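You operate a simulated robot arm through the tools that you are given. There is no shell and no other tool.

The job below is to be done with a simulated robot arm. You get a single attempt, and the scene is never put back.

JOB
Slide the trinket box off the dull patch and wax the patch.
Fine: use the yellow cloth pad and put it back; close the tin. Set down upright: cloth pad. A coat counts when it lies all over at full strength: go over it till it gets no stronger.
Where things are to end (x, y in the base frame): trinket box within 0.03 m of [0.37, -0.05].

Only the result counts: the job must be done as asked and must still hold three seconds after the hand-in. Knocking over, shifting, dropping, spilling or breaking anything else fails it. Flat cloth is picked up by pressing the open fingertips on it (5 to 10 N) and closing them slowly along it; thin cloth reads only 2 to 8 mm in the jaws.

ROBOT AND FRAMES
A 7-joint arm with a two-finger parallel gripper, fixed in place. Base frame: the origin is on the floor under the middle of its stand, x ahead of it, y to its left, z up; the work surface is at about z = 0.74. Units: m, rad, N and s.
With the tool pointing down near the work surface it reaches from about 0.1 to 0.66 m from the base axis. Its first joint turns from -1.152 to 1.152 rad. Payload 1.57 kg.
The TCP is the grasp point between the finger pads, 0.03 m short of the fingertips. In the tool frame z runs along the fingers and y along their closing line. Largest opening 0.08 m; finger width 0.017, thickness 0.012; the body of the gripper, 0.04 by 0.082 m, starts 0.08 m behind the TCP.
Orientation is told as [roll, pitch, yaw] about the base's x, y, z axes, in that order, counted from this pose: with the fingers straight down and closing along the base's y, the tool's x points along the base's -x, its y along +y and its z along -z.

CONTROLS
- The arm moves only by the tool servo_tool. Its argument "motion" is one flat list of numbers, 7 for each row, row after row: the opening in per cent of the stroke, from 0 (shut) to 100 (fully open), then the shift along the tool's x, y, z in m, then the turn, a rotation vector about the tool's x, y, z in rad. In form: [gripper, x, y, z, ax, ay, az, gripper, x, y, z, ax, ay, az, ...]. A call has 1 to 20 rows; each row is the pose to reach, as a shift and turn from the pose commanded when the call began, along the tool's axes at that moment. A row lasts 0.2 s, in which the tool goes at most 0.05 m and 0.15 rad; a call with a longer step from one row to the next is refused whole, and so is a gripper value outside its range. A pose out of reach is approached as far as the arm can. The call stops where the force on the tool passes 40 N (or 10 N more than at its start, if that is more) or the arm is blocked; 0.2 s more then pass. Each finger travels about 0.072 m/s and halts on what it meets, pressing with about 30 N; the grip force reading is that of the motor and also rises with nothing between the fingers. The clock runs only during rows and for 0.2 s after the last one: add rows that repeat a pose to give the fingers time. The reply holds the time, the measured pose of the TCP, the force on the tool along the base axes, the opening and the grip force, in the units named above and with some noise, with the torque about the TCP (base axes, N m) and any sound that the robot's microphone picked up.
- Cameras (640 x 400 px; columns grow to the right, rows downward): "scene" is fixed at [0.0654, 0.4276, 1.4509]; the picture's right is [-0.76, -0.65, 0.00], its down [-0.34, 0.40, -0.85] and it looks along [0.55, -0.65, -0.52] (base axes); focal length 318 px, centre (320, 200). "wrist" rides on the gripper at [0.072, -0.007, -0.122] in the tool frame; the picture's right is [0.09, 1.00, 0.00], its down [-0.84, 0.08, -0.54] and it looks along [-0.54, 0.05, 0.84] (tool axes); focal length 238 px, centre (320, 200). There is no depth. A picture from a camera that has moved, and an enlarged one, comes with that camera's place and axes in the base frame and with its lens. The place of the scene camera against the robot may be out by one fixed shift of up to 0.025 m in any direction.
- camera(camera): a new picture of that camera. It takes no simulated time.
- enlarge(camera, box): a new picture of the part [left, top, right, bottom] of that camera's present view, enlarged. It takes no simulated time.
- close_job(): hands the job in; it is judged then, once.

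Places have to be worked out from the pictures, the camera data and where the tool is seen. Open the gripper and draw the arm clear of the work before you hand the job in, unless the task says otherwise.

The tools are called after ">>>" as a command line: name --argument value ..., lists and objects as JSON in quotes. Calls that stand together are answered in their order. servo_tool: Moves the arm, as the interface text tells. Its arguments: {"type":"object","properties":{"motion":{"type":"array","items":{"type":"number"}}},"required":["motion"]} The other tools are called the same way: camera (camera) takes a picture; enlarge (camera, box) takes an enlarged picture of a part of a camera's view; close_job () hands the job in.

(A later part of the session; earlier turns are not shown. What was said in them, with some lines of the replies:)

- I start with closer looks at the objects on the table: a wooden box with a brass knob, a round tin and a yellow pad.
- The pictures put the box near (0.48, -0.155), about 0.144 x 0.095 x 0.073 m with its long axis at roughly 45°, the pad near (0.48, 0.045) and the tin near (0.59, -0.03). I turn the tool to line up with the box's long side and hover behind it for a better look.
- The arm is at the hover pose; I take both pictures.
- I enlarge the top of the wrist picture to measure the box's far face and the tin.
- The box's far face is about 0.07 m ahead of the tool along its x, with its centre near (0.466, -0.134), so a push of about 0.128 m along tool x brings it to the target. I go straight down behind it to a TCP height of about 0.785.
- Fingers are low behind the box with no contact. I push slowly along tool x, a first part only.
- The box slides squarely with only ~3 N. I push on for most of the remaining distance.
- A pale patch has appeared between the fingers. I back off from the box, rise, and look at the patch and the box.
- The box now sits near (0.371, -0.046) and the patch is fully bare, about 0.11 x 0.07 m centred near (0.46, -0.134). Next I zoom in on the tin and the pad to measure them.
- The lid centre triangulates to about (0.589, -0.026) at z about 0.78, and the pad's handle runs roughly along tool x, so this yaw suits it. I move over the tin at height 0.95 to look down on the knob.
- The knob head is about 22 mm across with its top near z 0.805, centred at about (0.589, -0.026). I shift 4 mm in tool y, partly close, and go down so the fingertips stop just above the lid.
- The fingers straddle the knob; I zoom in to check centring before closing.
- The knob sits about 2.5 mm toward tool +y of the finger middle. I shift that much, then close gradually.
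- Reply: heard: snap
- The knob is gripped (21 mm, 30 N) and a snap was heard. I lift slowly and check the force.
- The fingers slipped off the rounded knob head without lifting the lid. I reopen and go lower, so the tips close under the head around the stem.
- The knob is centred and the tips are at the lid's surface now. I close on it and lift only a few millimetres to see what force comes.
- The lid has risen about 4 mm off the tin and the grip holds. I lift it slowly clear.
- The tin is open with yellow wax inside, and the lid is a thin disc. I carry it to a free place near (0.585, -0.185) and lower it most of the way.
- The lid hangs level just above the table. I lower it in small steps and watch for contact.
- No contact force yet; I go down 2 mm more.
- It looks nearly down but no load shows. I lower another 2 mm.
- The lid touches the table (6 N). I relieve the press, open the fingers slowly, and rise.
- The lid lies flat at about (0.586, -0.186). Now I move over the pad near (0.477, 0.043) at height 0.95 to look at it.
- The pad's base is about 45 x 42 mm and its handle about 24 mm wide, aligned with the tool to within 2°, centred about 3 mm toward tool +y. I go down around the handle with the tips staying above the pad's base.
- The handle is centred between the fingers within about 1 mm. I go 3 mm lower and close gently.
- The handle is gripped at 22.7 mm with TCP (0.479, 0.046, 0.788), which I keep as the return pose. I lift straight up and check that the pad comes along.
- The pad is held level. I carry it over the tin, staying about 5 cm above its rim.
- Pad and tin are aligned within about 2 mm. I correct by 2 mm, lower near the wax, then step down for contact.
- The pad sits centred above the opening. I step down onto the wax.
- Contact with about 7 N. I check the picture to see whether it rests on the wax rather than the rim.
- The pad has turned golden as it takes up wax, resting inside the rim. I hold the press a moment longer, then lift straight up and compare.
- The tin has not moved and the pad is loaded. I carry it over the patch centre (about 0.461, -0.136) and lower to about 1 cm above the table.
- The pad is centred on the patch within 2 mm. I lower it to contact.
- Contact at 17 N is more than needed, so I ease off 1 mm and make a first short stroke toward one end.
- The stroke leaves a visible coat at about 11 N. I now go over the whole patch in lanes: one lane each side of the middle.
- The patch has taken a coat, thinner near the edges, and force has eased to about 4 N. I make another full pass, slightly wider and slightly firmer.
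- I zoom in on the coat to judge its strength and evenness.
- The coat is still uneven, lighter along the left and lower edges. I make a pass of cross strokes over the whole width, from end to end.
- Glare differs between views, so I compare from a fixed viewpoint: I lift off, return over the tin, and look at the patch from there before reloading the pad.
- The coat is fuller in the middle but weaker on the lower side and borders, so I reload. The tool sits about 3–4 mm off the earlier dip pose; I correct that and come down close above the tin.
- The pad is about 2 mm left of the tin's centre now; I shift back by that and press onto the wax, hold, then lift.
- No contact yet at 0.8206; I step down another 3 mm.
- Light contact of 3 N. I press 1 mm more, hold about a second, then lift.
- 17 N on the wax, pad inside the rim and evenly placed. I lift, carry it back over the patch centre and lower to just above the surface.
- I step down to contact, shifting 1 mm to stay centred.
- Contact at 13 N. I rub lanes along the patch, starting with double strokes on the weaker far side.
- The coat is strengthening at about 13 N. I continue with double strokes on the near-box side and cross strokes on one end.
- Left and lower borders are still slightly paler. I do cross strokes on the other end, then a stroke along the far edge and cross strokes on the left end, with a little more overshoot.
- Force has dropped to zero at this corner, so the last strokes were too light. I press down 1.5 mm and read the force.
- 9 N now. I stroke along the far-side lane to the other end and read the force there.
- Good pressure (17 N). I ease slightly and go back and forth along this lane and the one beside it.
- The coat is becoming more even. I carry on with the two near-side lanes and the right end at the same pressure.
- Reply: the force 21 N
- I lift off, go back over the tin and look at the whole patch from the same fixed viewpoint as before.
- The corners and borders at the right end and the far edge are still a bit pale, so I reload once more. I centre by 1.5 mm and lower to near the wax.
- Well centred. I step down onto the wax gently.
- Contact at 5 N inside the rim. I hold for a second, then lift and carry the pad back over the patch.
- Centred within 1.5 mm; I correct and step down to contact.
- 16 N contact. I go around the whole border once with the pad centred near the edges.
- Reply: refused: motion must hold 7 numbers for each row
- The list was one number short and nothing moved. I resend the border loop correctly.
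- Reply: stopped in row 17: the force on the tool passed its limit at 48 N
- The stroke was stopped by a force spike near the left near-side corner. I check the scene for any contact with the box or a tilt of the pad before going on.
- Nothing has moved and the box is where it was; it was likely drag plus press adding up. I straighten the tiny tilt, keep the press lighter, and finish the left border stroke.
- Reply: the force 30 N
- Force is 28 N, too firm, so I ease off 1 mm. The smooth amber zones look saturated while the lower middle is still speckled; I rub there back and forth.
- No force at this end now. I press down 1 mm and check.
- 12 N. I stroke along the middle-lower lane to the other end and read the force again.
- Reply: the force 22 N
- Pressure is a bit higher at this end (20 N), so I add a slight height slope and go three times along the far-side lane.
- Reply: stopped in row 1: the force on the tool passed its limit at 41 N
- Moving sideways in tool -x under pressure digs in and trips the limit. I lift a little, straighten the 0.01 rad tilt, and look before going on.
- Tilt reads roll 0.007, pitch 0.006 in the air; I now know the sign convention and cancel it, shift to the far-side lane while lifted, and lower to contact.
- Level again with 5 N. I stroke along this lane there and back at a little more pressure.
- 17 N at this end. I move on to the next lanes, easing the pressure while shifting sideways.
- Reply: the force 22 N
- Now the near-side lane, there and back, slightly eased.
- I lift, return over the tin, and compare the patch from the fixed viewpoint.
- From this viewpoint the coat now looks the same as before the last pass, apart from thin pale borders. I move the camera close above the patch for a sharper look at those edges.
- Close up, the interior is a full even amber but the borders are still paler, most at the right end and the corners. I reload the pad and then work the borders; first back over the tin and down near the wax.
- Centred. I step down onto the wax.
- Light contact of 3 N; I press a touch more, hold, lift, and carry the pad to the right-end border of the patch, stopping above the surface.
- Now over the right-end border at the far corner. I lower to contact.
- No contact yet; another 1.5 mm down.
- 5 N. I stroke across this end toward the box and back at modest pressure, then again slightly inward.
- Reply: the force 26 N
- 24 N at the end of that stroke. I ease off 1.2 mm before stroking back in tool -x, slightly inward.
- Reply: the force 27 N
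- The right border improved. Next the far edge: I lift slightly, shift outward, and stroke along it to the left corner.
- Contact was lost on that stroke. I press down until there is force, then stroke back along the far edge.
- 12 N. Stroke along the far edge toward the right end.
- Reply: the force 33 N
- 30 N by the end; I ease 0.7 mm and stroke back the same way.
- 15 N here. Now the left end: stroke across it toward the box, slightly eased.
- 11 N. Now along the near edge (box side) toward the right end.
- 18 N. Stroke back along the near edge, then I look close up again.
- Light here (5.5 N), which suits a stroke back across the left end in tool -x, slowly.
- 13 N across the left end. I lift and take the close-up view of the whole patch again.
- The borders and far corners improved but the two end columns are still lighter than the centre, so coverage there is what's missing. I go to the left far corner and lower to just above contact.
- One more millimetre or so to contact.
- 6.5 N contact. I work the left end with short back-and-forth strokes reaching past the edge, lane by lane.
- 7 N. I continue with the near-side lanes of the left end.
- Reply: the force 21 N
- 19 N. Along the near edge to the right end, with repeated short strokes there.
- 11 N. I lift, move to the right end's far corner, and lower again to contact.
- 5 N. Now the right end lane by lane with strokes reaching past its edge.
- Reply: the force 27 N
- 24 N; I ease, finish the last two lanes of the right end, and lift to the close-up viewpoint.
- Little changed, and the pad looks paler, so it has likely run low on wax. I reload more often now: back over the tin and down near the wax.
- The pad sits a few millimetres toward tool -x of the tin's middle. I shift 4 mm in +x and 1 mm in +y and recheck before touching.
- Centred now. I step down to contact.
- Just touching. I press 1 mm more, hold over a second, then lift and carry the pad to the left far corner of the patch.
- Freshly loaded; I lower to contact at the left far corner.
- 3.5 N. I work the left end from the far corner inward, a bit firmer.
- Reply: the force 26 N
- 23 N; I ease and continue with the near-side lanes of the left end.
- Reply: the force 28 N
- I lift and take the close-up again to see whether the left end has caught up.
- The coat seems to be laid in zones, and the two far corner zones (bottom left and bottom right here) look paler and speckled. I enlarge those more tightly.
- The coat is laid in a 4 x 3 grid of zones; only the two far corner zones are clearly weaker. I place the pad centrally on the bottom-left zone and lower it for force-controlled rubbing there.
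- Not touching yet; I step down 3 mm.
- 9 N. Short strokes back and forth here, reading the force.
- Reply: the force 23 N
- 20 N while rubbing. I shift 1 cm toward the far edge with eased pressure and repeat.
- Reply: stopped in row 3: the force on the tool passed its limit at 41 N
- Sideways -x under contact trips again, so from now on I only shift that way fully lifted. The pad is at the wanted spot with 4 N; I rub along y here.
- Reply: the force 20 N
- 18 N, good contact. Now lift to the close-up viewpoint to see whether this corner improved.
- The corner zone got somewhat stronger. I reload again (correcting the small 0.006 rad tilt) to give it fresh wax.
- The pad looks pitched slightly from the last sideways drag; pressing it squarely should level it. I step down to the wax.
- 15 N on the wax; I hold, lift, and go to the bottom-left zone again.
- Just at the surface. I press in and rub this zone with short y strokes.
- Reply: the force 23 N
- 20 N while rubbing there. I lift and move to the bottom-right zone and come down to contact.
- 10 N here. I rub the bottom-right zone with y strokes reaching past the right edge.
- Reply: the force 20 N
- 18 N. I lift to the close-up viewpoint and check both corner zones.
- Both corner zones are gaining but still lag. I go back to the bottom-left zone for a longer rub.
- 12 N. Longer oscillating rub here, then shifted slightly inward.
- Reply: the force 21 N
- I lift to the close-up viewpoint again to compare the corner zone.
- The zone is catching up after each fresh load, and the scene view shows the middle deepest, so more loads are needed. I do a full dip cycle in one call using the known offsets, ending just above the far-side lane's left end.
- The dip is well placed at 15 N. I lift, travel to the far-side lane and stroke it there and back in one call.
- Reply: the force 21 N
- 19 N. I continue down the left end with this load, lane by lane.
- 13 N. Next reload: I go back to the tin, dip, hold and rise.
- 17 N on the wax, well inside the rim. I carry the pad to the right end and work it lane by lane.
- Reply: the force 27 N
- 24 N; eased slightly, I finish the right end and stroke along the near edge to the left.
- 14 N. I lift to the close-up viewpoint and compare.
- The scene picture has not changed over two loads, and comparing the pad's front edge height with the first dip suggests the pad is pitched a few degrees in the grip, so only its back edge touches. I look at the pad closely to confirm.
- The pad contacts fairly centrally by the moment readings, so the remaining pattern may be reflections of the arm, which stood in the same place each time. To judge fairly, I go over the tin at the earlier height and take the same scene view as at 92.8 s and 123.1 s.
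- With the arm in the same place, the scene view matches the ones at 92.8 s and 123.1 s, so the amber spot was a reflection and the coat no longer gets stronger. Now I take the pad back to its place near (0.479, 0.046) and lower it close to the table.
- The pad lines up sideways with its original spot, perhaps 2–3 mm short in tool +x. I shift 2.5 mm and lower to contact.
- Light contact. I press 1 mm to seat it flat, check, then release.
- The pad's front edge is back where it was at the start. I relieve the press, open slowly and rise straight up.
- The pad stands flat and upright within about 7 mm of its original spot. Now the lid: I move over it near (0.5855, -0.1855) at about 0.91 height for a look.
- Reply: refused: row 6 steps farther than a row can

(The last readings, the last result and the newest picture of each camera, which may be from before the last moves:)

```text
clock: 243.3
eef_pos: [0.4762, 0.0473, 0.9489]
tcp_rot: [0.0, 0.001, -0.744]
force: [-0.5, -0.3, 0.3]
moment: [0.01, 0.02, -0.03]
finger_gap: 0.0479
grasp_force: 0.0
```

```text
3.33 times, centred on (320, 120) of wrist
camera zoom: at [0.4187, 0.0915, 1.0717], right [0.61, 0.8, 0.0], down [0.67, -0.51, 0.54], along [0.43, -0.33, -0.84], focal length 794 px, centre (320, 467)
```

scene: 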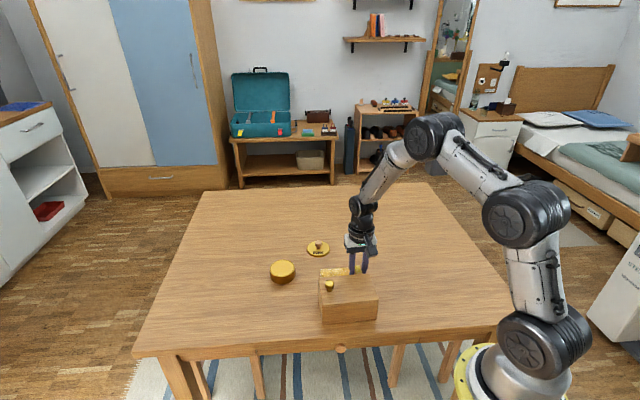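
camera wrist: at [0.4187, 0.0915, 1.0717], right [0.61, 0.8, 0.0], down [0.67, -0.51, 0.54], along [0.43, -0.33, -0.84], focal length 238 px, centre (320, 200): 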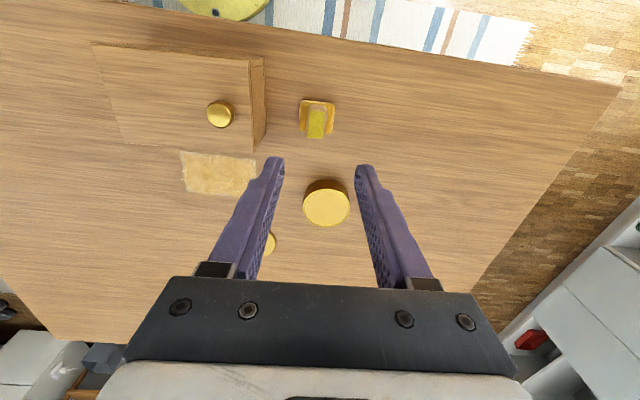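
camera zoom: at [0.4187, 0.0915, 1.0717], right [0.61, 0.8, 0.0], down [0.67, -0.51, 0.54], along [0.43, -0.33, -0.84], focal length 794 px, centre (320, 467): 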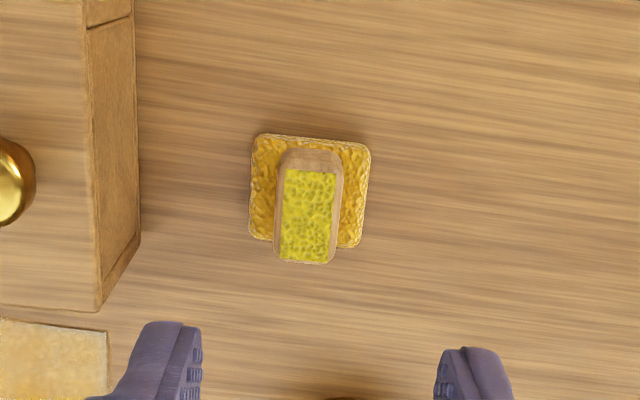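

One row was too long and nothing moved; I split that step and resend.

>>> servo_tool --motion '[60, -0.04, -0.016, 0, 0, 0, 0, 60, -0.08, -0.032, 0, 0, 0, 0, 60, -0.12, -0.049, 0, 0, 0, 0, 60, -0.16, -0.066, 0, 0, 0, 0, 60, -0.2, -0.082, 0, 0, 0, 0, 60, -0.238, -0.0975, 0, 0, 0, 0, 60, -0.238, -0.0975, 0.04, 0, 0, 0, 60, -0.238, -0.0975, 0.04, 0, 0, 0]'

>>> camera --camera "wrist"

>>> enlarge --camera "wrist" --box '[240, 60, 400, 180]'

```text
clock: 245.1
eef_pos: [0.5845, -0.1833, 0.9091]
tcp_rot: [0.001, -0.002, -0.743]
force: [1.1, -0.7, -0.5]
moment: [0.01, -0.03, 0.01]
finger_gap: 0.048
grasp_force: 0.0
```

```text
taken
camera wrist: at [0.5278, -0.1396, 1.0314], right [0.61, 0.8, 0.0], down [0.67, -0.51, 0.54], along [0.43, -0.33, -0.84], focal length 238 px, centre (320, 200)
```

wrist: 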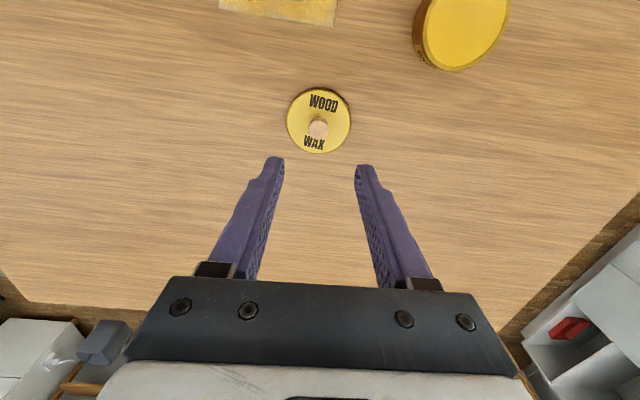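

```text
3.33 times, centred on (320, 120) of wrist
camera zoom: at [0.5278, -0.1396, 1.0314], right [0.61, 0.8, 0.0], down [0.67, -0.51, 0.54], along [0.43, -0.33, -0.84], focal length 794 px, centre (320, 467)
```

zoom: 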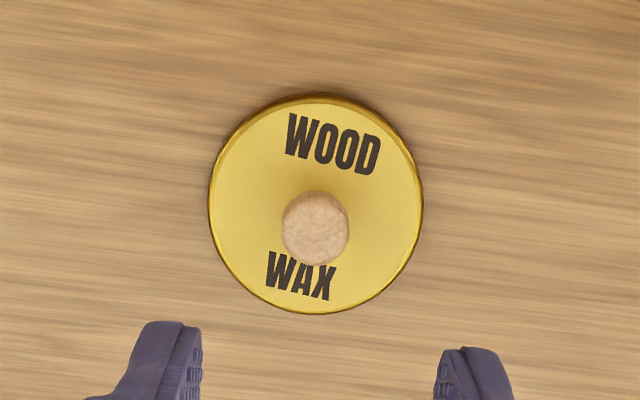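

The lid is about 1.5 mm off from the tool axis. I correct, descend around the knob, and check the centring.

>>> servo_tool --motion '[60, -0.0014, -0.0017, 0.04, 0, 0, 0, 60, -0.0014, -0.0017, 0.08, 0, 0, 0, 60, -0.0014, -0.0017, 0.11, 0, 0, 0, 60, -0.0014, -0.0017, 0.125, 0, 0, 0, 60, -0.0014, -0.0017, 0.13, 0, 0, 0, 60, -0.0014, -0.0017, 0.13, 0, 0, 0]'

>>> enlarge --camera "wrist" --box '[250, 100, 400, 230]'

>>> enlarge --camera "scene" --box '[290, 225, 350, 265]'

```text
clock: 246.5
eef_pos: [0.5845, -0.1859, 0.7776]
tcp_rot: [-0.002, -0.001, -0.742]
force: [0.7, -0.5, -0.2]
moment: [0.02, 0.0, 0.0]
finger_gap: 0.048
grasp_force: 0.1
```

```text
3.08 times, centred on (325, 165) of wrist
camera zoom: at [0.5273, -0.1415, 0.9002], right [0.61, 0.8, 0.0], down [0.67, -0.51, 0.54], along [0.43, -0.33, -0.84], focal length 733 px, centre (305, 308)
```

zoom: 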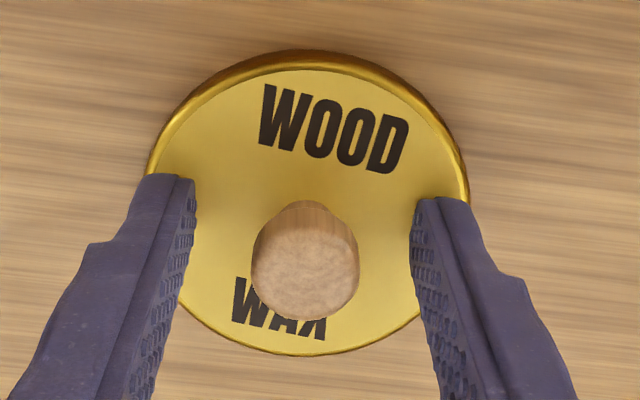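

```text
10.00 times, centred on (320, 245) of scene
camera zoom: at [0.0654, 0.4276, 1.4509], right [-0.76, -0.65, 0.0], down [-0.34, 0.4, -0.85], along [0.55, -0.65, -0.52], focal length 3185 px, centre (320, -250)
```

zoom: 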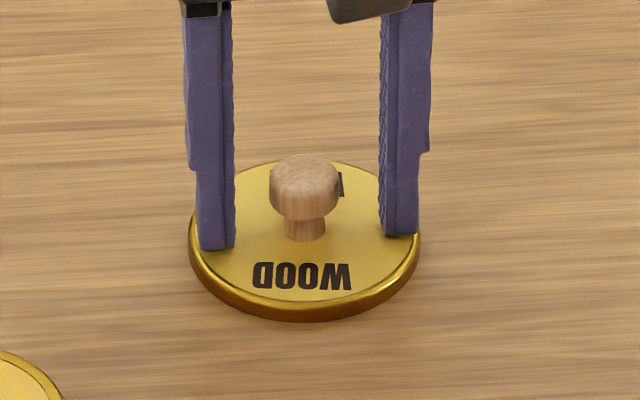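

The view matches the original grasp of the knob. I close on it and lift a few millimetres.

>>> servo_tool --motion '[45, 0, 0, 0, 0, 0, 0, 35, 0, 0, 0, 0, 0, 0, 28, 0, 0, 0, 0, 0, 0, 20, 0, 0, 0, 0, 0, 0, 0, 0, 0, 0, 0, 0, 0, 0, 0, 0, 0, 0, 0, 0, 0, 0, 0, 0, 0, 0, 0, 0, 0, 0, -0.004, 0, 0, 0, 0, 0, 0, -0.015, 0, 0, 0, 0, 0, 0, -0.04, 0, 0, 0, 0, 0, 0, -0.08, 0, 0, 0, 0, 0, 0, -0.095, 0, 0, 0]'

>>> camera --camera "wrist"

>>> enlarge --camera "scene" --box '[260, 190, 380, 270]'

```text
clock: 249.1
eef_pos: [0.5836, -0.1871, 0.8733]
tcp_rot: [0.001, -0.002, -0.743]
force: [0.4, 0.2, -0.4]
moment: [0.02, -0.01, -0.03]
finger_gap: 0.021
grasp_force: 29.9
```

```text
taken
camera wrist: at [0.5268, -0.1439, 0.9969], right [0.61, 0.8, 0.0], down [0.67, -0.51, 0.54], along [0.43, -0.33, -0.84], focal length 238 px, centre (320, 200)
```

wrist: 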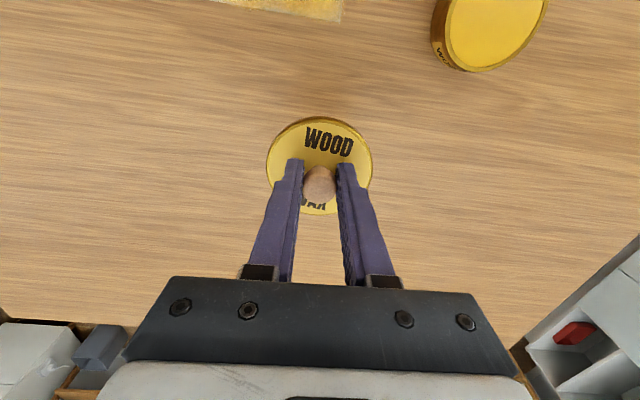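

```text
5.00 times, centred on (320, 230) of scene
camera zoom: at [0.0654, 0.4276, 1.4509], right [-0.76, -0.65, 0.0], down [-0.34, 0.4, -0.85], along [0.55, -0.65, -0.52], focal length 1592 px, centre (320, 50)
```

zoom: 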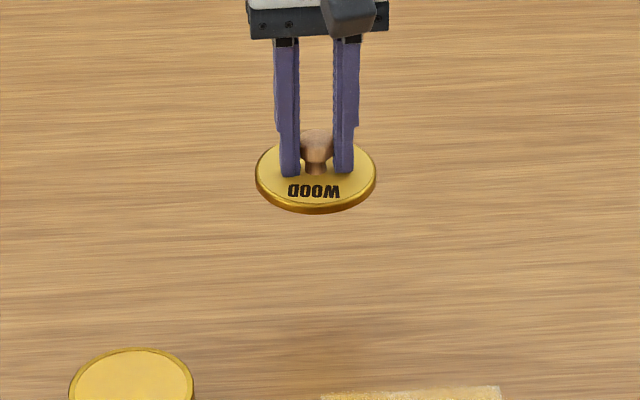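

The lid is held level. I carry it over the tin and look before lowering.

>>> servo_tool --motion '[0, 0.02, 0.023, 0, 0, 0, 0, 0, 0.045, 0.051, 0, 0, 0, 0, 0, 0.07, 0.08, 0, 0, 0, 0, 0, 0.092, 0.105, 0, 0, 0, 0, 0, 0.1055, 0.1203, 0, 0, 0, 0, 0, 0.1055, 0.1203, 0.02, 0, 0, 0, 0, 0.1055, 0.1203, 0.035, 0, 0, 0, 0, 0.1055, 0.1203, 0.035, 0, 0, 0]'

>>> camera --camera "wrist"

>>> enlarge --camera "wrist" --box '[250, 80, 400, 220]'

>>> enlarge --camera "scene" --box '[250, 230, 320, 290]'

```text
clock: 250.9
eef_pos: [0.5876, -0.0271, 0.8377]
tcp_rot: [0.001, -0.002, -0.743]
force: [0.0, 0.0, 0.1]
moment: [0.0, 0.02, 0.01]
finger_gap: 0.0212
grasp_force: 30.2
```

```text
taken
camera wrist: at [0.5306, 0.0169, 0.9599], right [0.61, 0.8, 0.0], down [0.67, -0.51, 0.54], along [0.43, -0.33, -0.84], focal length 238 px, centre (320, 200)
```

wrist: 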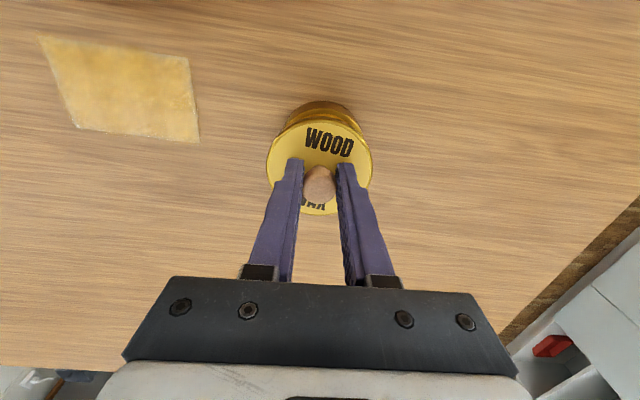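

```text
2.86 times, centred on (325, 150) of wrist
camera zoom: at [0.5306, 0.0169, 0.9599], right [0.61, 0.8, 0.0], down [0.67, -0.51, 0.54], along [0.43, -0.33, -0.84], focal length 681 px, centre (306, 343)
```

zoom: 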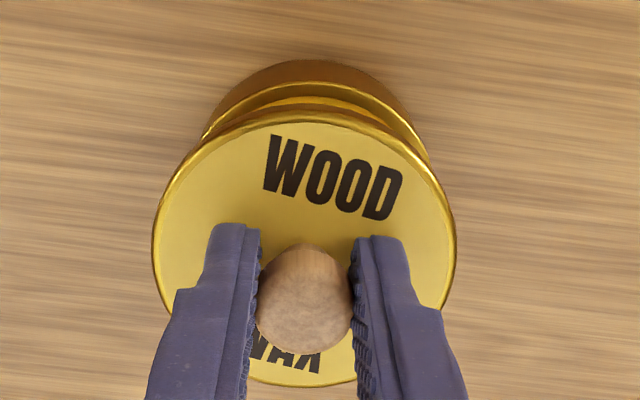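

```text
6.67 times, centred on (285, 260) of scene
camera zoom: at [0.0654, 0.4276, 1.4509], right [-0.76, -0.65, 0.0], down [-0.34, 0.4, -0.85], along [0.55, -0.65, -0.52], focal length 2123 px, centre (553, -200)
```

zoom: 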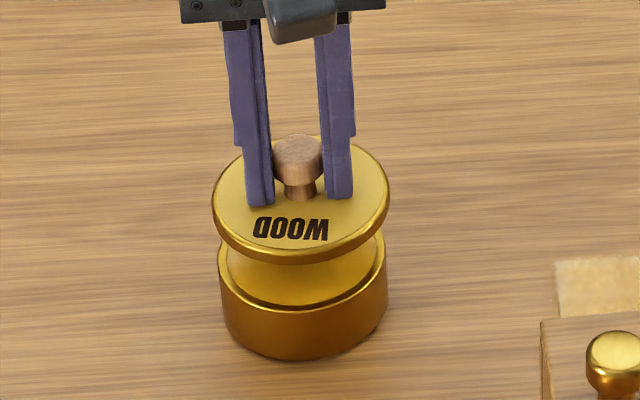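

Lid and tin line up as they did when the lid first came off. I lower it to just above the rim, then step down feeling the force.

>>> servo_tool --motion '[0, 0, 0, 0.01, 0, 0, 0, 0, 0, 0, 0.018, 0, 0, 0, 0, 0, 0, 0.022, 0, 0, 0, 0, 0, 0, 0.024, 0, 0, 0]'

>>> enlarge --camera "scene" --box '[250, 230, 320, 290]'

>>> enlarge --camera "wrist" --box '[250, 80, 400, 220]'

```text
clock: 251.9
eef_pos: [0.5881, -0.0262, 0.8136]
tcp_rot: [0.002, -0.002, -0.744]
force: [0.0, 0.3, -0.5]
moment: [0.0, 0.0, 0.0]
finger_gap: 0.0209
grasp_force: 30.0
```

```text
6.67 times, centred on (285, 260) of scene
camera zoom: at [0.0654, 0.4276, 1.4509], right [-0.76, -0.65, 0.0], down [-0.34, 0.4, -0.85], along [0.55, -0.65, -0.52], focal length 2123 px, centre (553, -200)
```

zoom: 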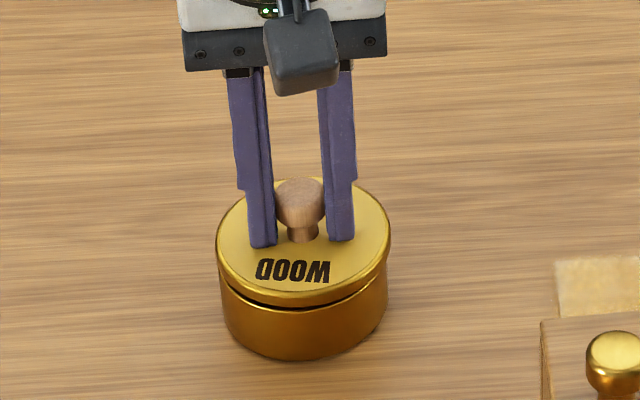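

```text
2.86 times, centred on (325, 150) of wrist
camera zoom: at [0.5305, 0.0176, 0.9364], right [0.61, 0.8, 0.0], down [0.67, -0.51, 0.54], along [0.43, -0.33, -0.84], focal length 681 px, centre (306, 343)
```

zoom: 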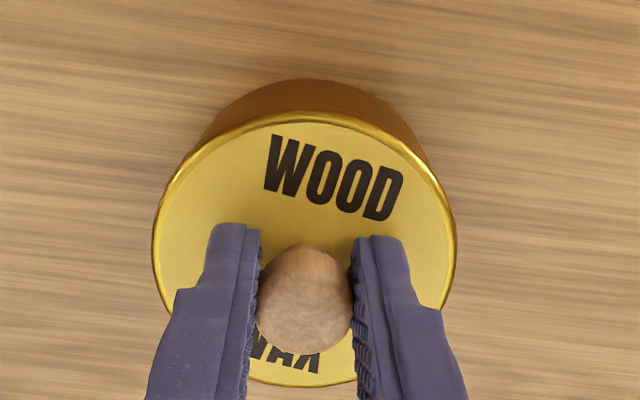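

The picture matches the moment the lid was first lifted 4 mm. I lower it the rest of the way in small steps.

>>> servo_tool --motion '[0, 0, 0, 0.0015, 0, 0, 0, 0, 0, 0, 0.003, 0, 0, 0, 0, 0, 0, 0.0045, 0, 0, 0]'

>>> enlarge --camera "scene" --box '[250, 230, 320, 290]'

```text
clock: 252.7
eef_pos: [0.5885, -0.0246, 0.8109]
tcp_rot: [0.0, -0.002, -0.744]
force: [0.0, 3.1, 5.2]
moment: [0.17, 0.21, 0.03]
finger_gap: 0.0211
grasp_force: 29.8
heard: snap
```

```text
6.67 times, centred on (285, 260) of scene
camera zoom: at [0.0653, 0.4276, 1.4508], right [-0.76, -0.65, 0.0], down [-0.34, 0.4, -0.85], along [0.55, -0.65, -0.52], focal length 2123 px, centre (553, -200)
```

zoom: 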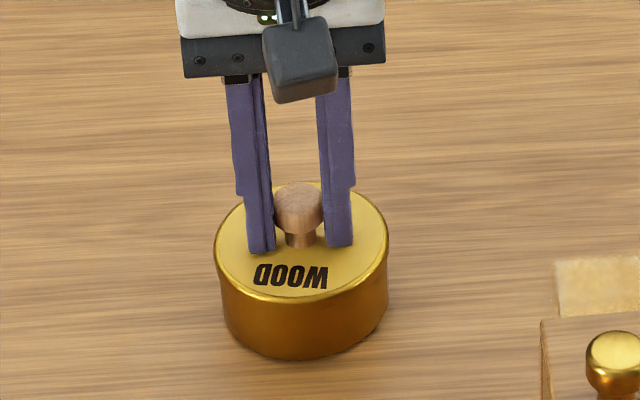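

A snap was heard and the lid sits flush: it is shut. I release the knob fully before rising, and listen.

>>> servo_tool --motion '[0, 0, 0, 0.0003, 0, 0, 0, 24, 0, 0, 0, 0, 0, 0, 30, 0, 0, -0.0005, 0, 0, 0, 36, 0, 0, -0.0005, 0, 0, 0, 48, 0, 0, -0.0005, 0, 0, 0, 60, 0, 0, -0.0005, 0, 0, 0, 60, 0, 0, -0.0005, 0, 0, 0]'

>>> enlarge --camera "scene" --box '[250, 230, 320, 290]'

```text
clock: 254.3
eef_pos: [0.5891, -0.0264, 0.8108]
tcp_rot: [-0.001, -0.001, -0.744]
force: [0.3, -0.5, -0.1]
moment: [0.02, 0.04, 0.01]
finger_gap: 0.0476
grasp_force: 0.1
```

```text
6.67 times, centred on (285, 260) of scene
camera zoom: at [0.0654, 0.4276, 1.4509], right [-0.76, -0.65, 0.0], down [-0.34, 0.4, -0.85], along [0.55, -0.65, -0.52], focal length 2123 px, centre (553, -200)
```

zoom: 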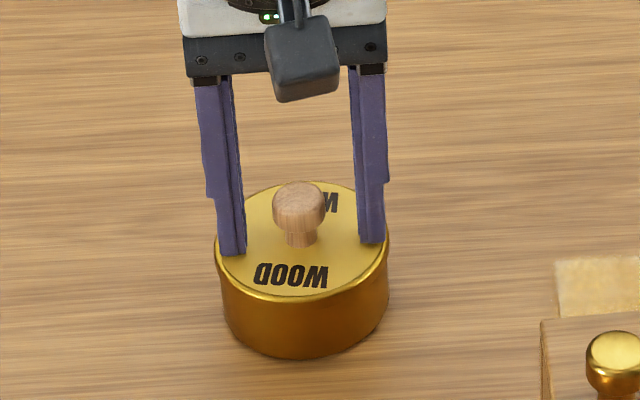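

Lid closed, knob free, no further sound. I rise straight up and draw the arm away for a final inspection.

>>> servo_tool --motion '[60, 0, 0, -0.02, 0, 0, 0, 60, 0, 0, -0.06, 0, 0, 0, 60, 0, 0, -0.105, 0, 0, 0, 60, 0, 0, -0.15, 0, 0, 0, 80, 0, 0, -0.195, 0, 0, 0, 100, 0, 0, -0.23, 0, 0, 0, 100, -0.035, -0.025, -0.24, 0, 0, 0, 100, -0.07, -0.05, -0.24, 0, 0, 0, 100, -0.09, -0.08, -0.24, 0, 0, 0, 100, -0.09, -0.08, -0.24, 0, 0, 0]'

>>> camera --camera "scene"

>>> enlarge --camera "scene" --box '[240, 210, 400, 330]'

>>> enlarge --camera "scene" --box '[300, 240, 380, 290]'

>>> camera --camera "wrist"

```text
clock: 256.5
eef_pos: [0.5982, -0.1445, 1.0495]
tcp_rot: [-0.002, -0.001, -0.743]
force: [-0.2, 1.0, 0.4]
moment: [-0.01, 0.02, -0.01]
finger_gap: 0.08
grasp_force: 0.1
```

```text
taken
```

scene: 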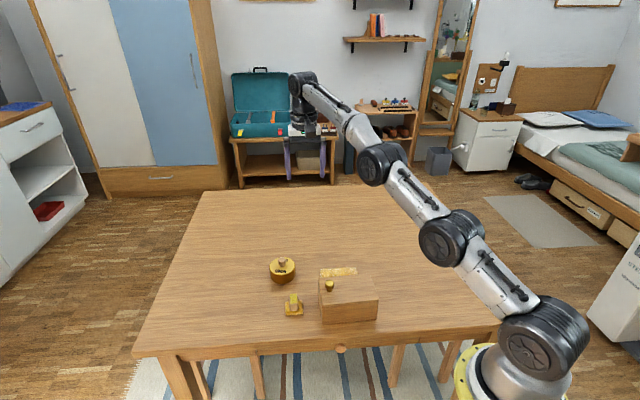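

```text
3.33 times, centred on (320, 270) of scene
camera zoom: at [0.0654, 0.4275, 1.4509], right [-0.76, -0.65, 0.0], down [-0.34, 0.4, -0.85], along [0.55, -0.65, -0.52], focal length 1062 px, centre (320, -33)
```

zoom: 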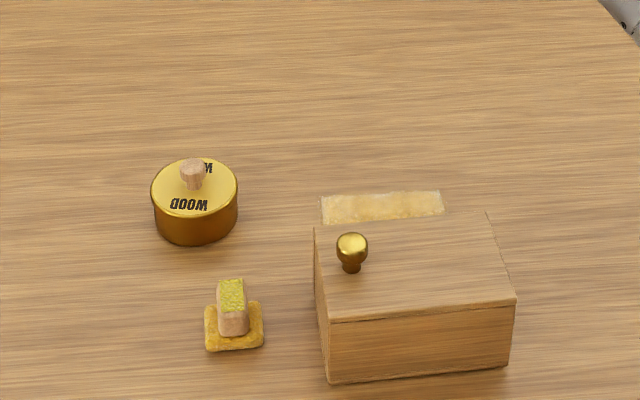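

```text
8.00 times, centred on (340, 265) of scene
camera zoom: at [0.0654, 0.4275, 1.4509], right [-0.76, -0.65, 0.0], down [-0.34, 0.4, -0.85], along [0.55, -0.65, -0.52], focal length 2548 px, centre (160, -320)
```

zoom: 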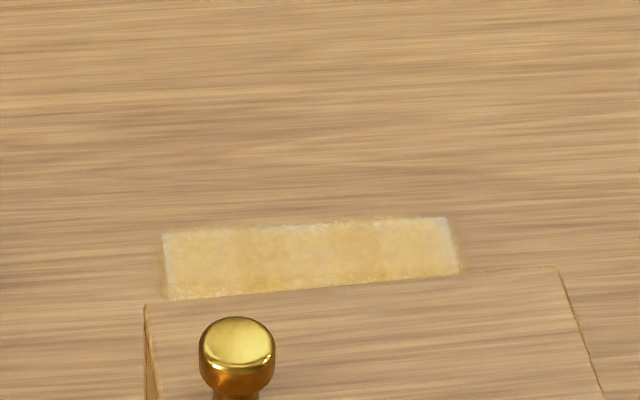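

```text
taken
camera wrist: at [0.5401, -0.1013, 1.1715], right [0.61, 0.8, 0.0], down [0.67, -0.51, 0.54], along [0.43, -0.33, -0.84], focal length 238 px, centre (320, 200)
```

wrist: 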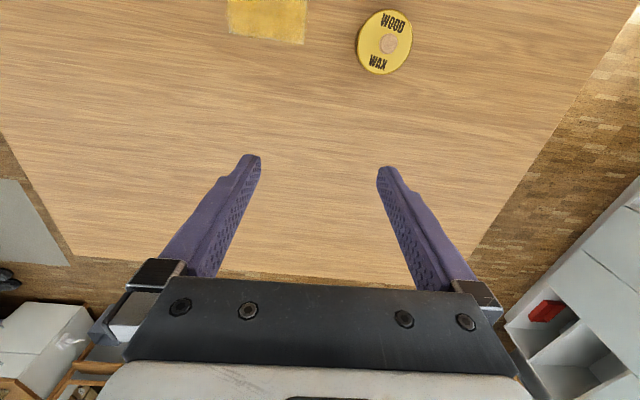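

Tin shut, pad upright, box at its target. In this clear view the end columns of the far row still look slightly paler than the middle, so before handing in I take a close look at the patch without the pad in the way.

>>> servo_tool --motion '[100, 0.015, -0.022, 0.035, 0, 0, 0, 100, 0.03, -0.044, 0.07, 0, 0, 0, 100, 0.045, -0.066, 0.105, 0, 0, 0, 100, 0.0602, -0.0885, 0.14, 0, 0, 0, 100, 0.0602, -0.0885, 0.175, 0, 0, 0, 100, 0.0602, -0.0885, 0.2, 0, 0, 0, 100, 0.0602, -0.0885, 0.2, 0, 0, 0]'

>>> enlarge --camera "wrist" --box '[220, 10, 420, 135]'

>>> enlarge --camera "scene" --box '[315, 260, 365, 285]'

```text
clock: 258.1
eef_pos: [0.4964, -0.1713, 0.8506]
tcp_rot: [-0.001, -0.001, -0.743]
force: [-0.2, -0.3, -0.2]
moment: [-0.01, 0.01, 0.01]
finger_gap: 0.0801
grasp_force: 0.1
```

```text
3.20 times, centred on (320, 72) of wrist
camera zoom: at [0.4398, -0.1273, 0.9726], right [0.61, 0.8, 0.0], down [0.67, -0.51, 0.54], along [0.43, -0.33, -0.84], focal length 763 px, centre (320, 608)
```

zoom: 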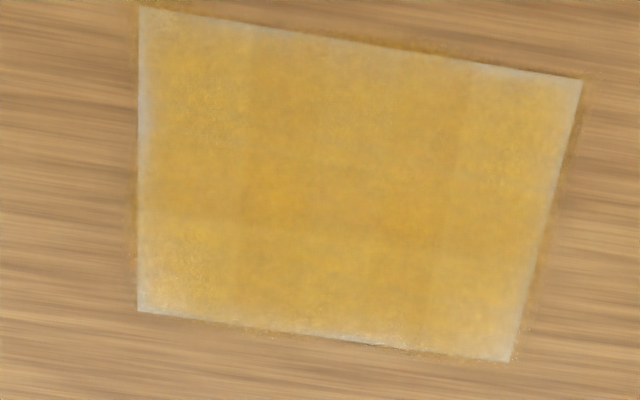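

```text
12.80 times, centred on (340, 272) of scene
camera zoom: at [0.0654, 0.4276, 1.4509], right [-0.76, -0.65, 0.0], down [-0.34, 0.4, -0.85], along [0.55, -0.65, -0.52], focal length 4077 px, centre (64, -728)
```

zoom: 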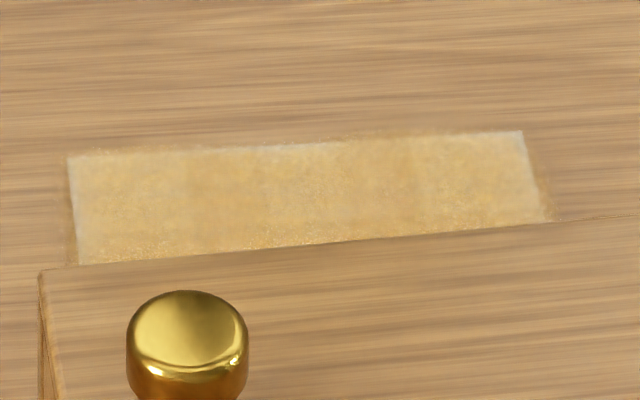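

Without the pad nearby the patch looks even; the paler corners were mostly reflections. I check the four corners once more at high zoom.

>>> enlarge --camera "wrist" --box '[255, 65, 335, 120]'

>>> enlarge --camera "wrist" --box '[330, 70, 410, 125]'

>>> enlarge --camera "wrist" --box '[255, 5, 335, 60]'

>>> enlarge --camera "wrist" --box '[335, 15, 415, 70]'

```text
7.27 times, centred on (295, 92) of wrist
camera zoom: at [0.4398, -0.1273, 0.9726], right [0.61, 0.8, 0.0], down [0.67, -0.51, 0.54], along [0.43, -0.33, -0.84], focal length 1734 px, centre (502, 982)
```

zoom: 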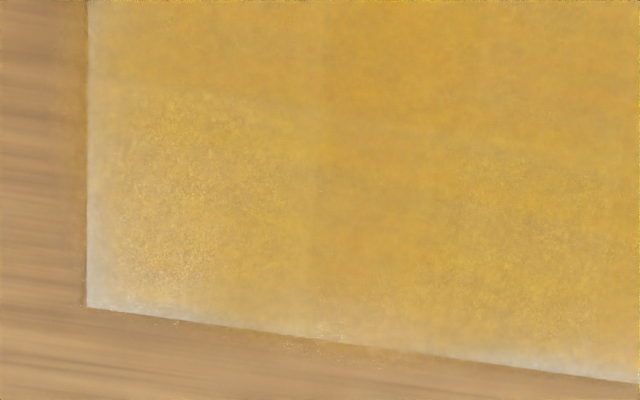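

```text
7.27 times, centred on (370, 98) of wrist
camera zoom: at [0.4398, -0.1273, 0.9726], right [0.61, 0.8, 0.0], down [0.67, -0.51, 0.54], along [0.43, -0.33, -0.84], focal length 1734 px, centre (-44, 946)
```

zoom: 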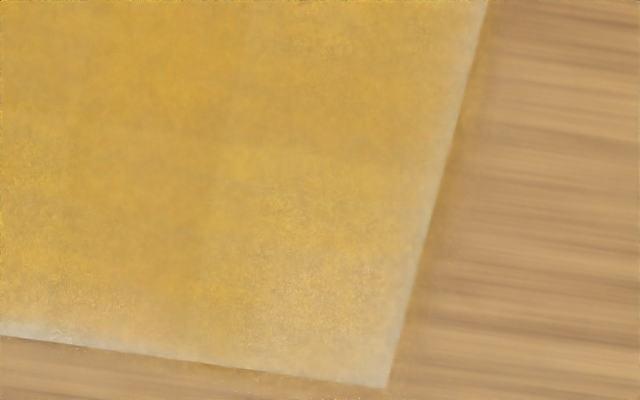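

```text
7.27 times, centred on (295, 32) of wrist
camera zoom: at [0.4398, -0.1273, 0.9726], right [0.61, 0.8, 0.0], down [0.67, -0.51, 0.54], along [0.43, -0.33, -0.84], focal length 1734 px, centre (502, 1418)
```

zoom: 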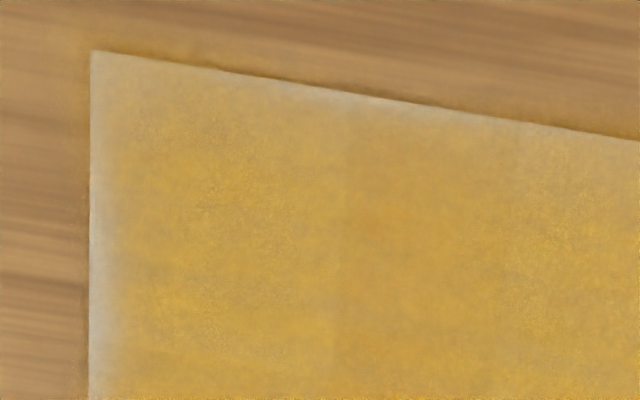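

```text
7.27 times, centred on (375, 42) of wrist
camera zoom: at [0.4398, -0.1273, 0.9726], right [0.61, 0.8, 0.0], down [0.67, -0.51, 0.54], along [0.43, -0.33, -0.84], focal length 1734 px, centre (-80, 1346)
```

zoom: 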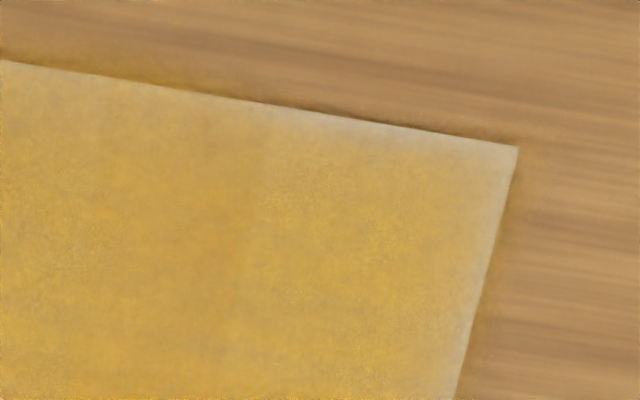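

All four corners show the same full interior and the same thin feathered border, so the coat is even and complete. I raise the arm clear with the gripper open and take a last overall look.

>>> servo_tool --motion '[100, 0, 0, -0.045, 0, 0, 0, 100, 0, 0, -0.09, 0, 0, 0, 100, 0, 0, -0.135, 0, 0, 0, 100, 0, 0, -0.18, 0, 0, 0, 100, -0.03, -0.02, -0.2, 0, 0, 0, 100, -0.05, -0.04, -0.2, 0, 0, 0, 100, -0.05, -0.04, -0.2, 0, 0, 0, 100, -0.05, -0.04, -0.2, 0, 0, 0]'

>>> camera --camera "scene"

>>> enlarge --camera "scene" --box '[240, 220, 420, 340]'

```text
clock: 259.9
eef_pos: [0.5062, -0.2351, 1.0505]
tcp_rot: [0.001, 0.001, -0.743]
force: [-0.4, 0.2, 0.3]
moment: [0.0, 0.03, 0.0]
finger_gap: 0.0799
grasp_force: 0.1
```

```text
taken
```

scene: 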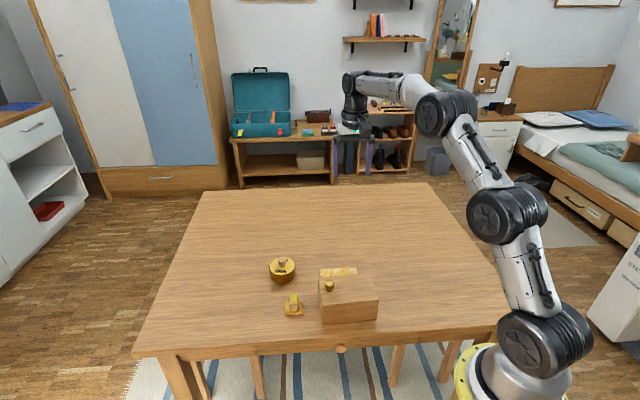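

```text
3.33 times, centred on (330, 280) of scene
camera zoom: at [0.0654, 0.4276, 1.4509], right [-0.76, -0.65, 0.0], down [-0.34, 0.4, -0.85], along [0.55, -0.65, -0.52], focal length 1062 px, centre (287, -67)
```

zoom: 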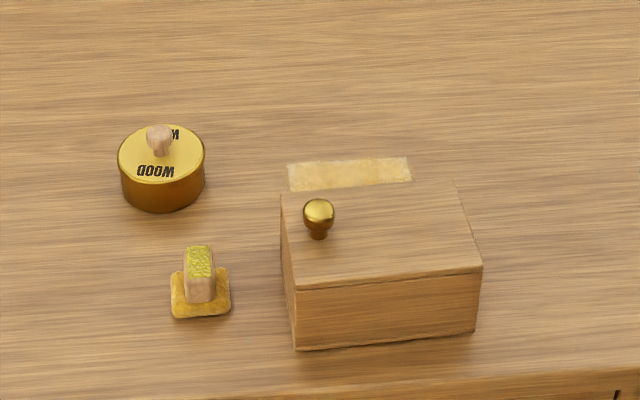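

The tin is closed and unmoved, the pad stands upright about 8 mm from its original spot, the box is at about (0.371, -0.046), and the patch is evenly coated. The gripper is open and the arm is clear, so I hand the job in.

>>> close_job

```text
The job is handed in.
```

I've handed the job in: the box is off the patch, the patch is waxed, the pad is back and the tin is shut. It hasn't been judged yet, so this is what the pictures and readings showed at the end.

- **Trinket box:** it sits at about (0.371, -0.046), within 1 cm of the target. It did not move after the first push.
- **Wax coat:** I loaded the pad from the tin several times and went over the whole patch until it looked no stronger. In the last close-ups, with the pad out of the way, all four corners matched the middle. A thin paler edge about 2 mm wide remains all round; it did not change with more rubbing, so I took it as how the edge looks.
- **Yellow cloth pad:** it stands flat and upright about 8 mm from where it started, and it still carries some wax.
- **Wax tin:** the lid snapped shut, and the tin is where it was.

During the rubbing the arm stopped on its force limit three times, up to 48 N. After the first stop I checked and nothing had moved, and the final picture shows nothing out of place apart from the pad's 8 mm.
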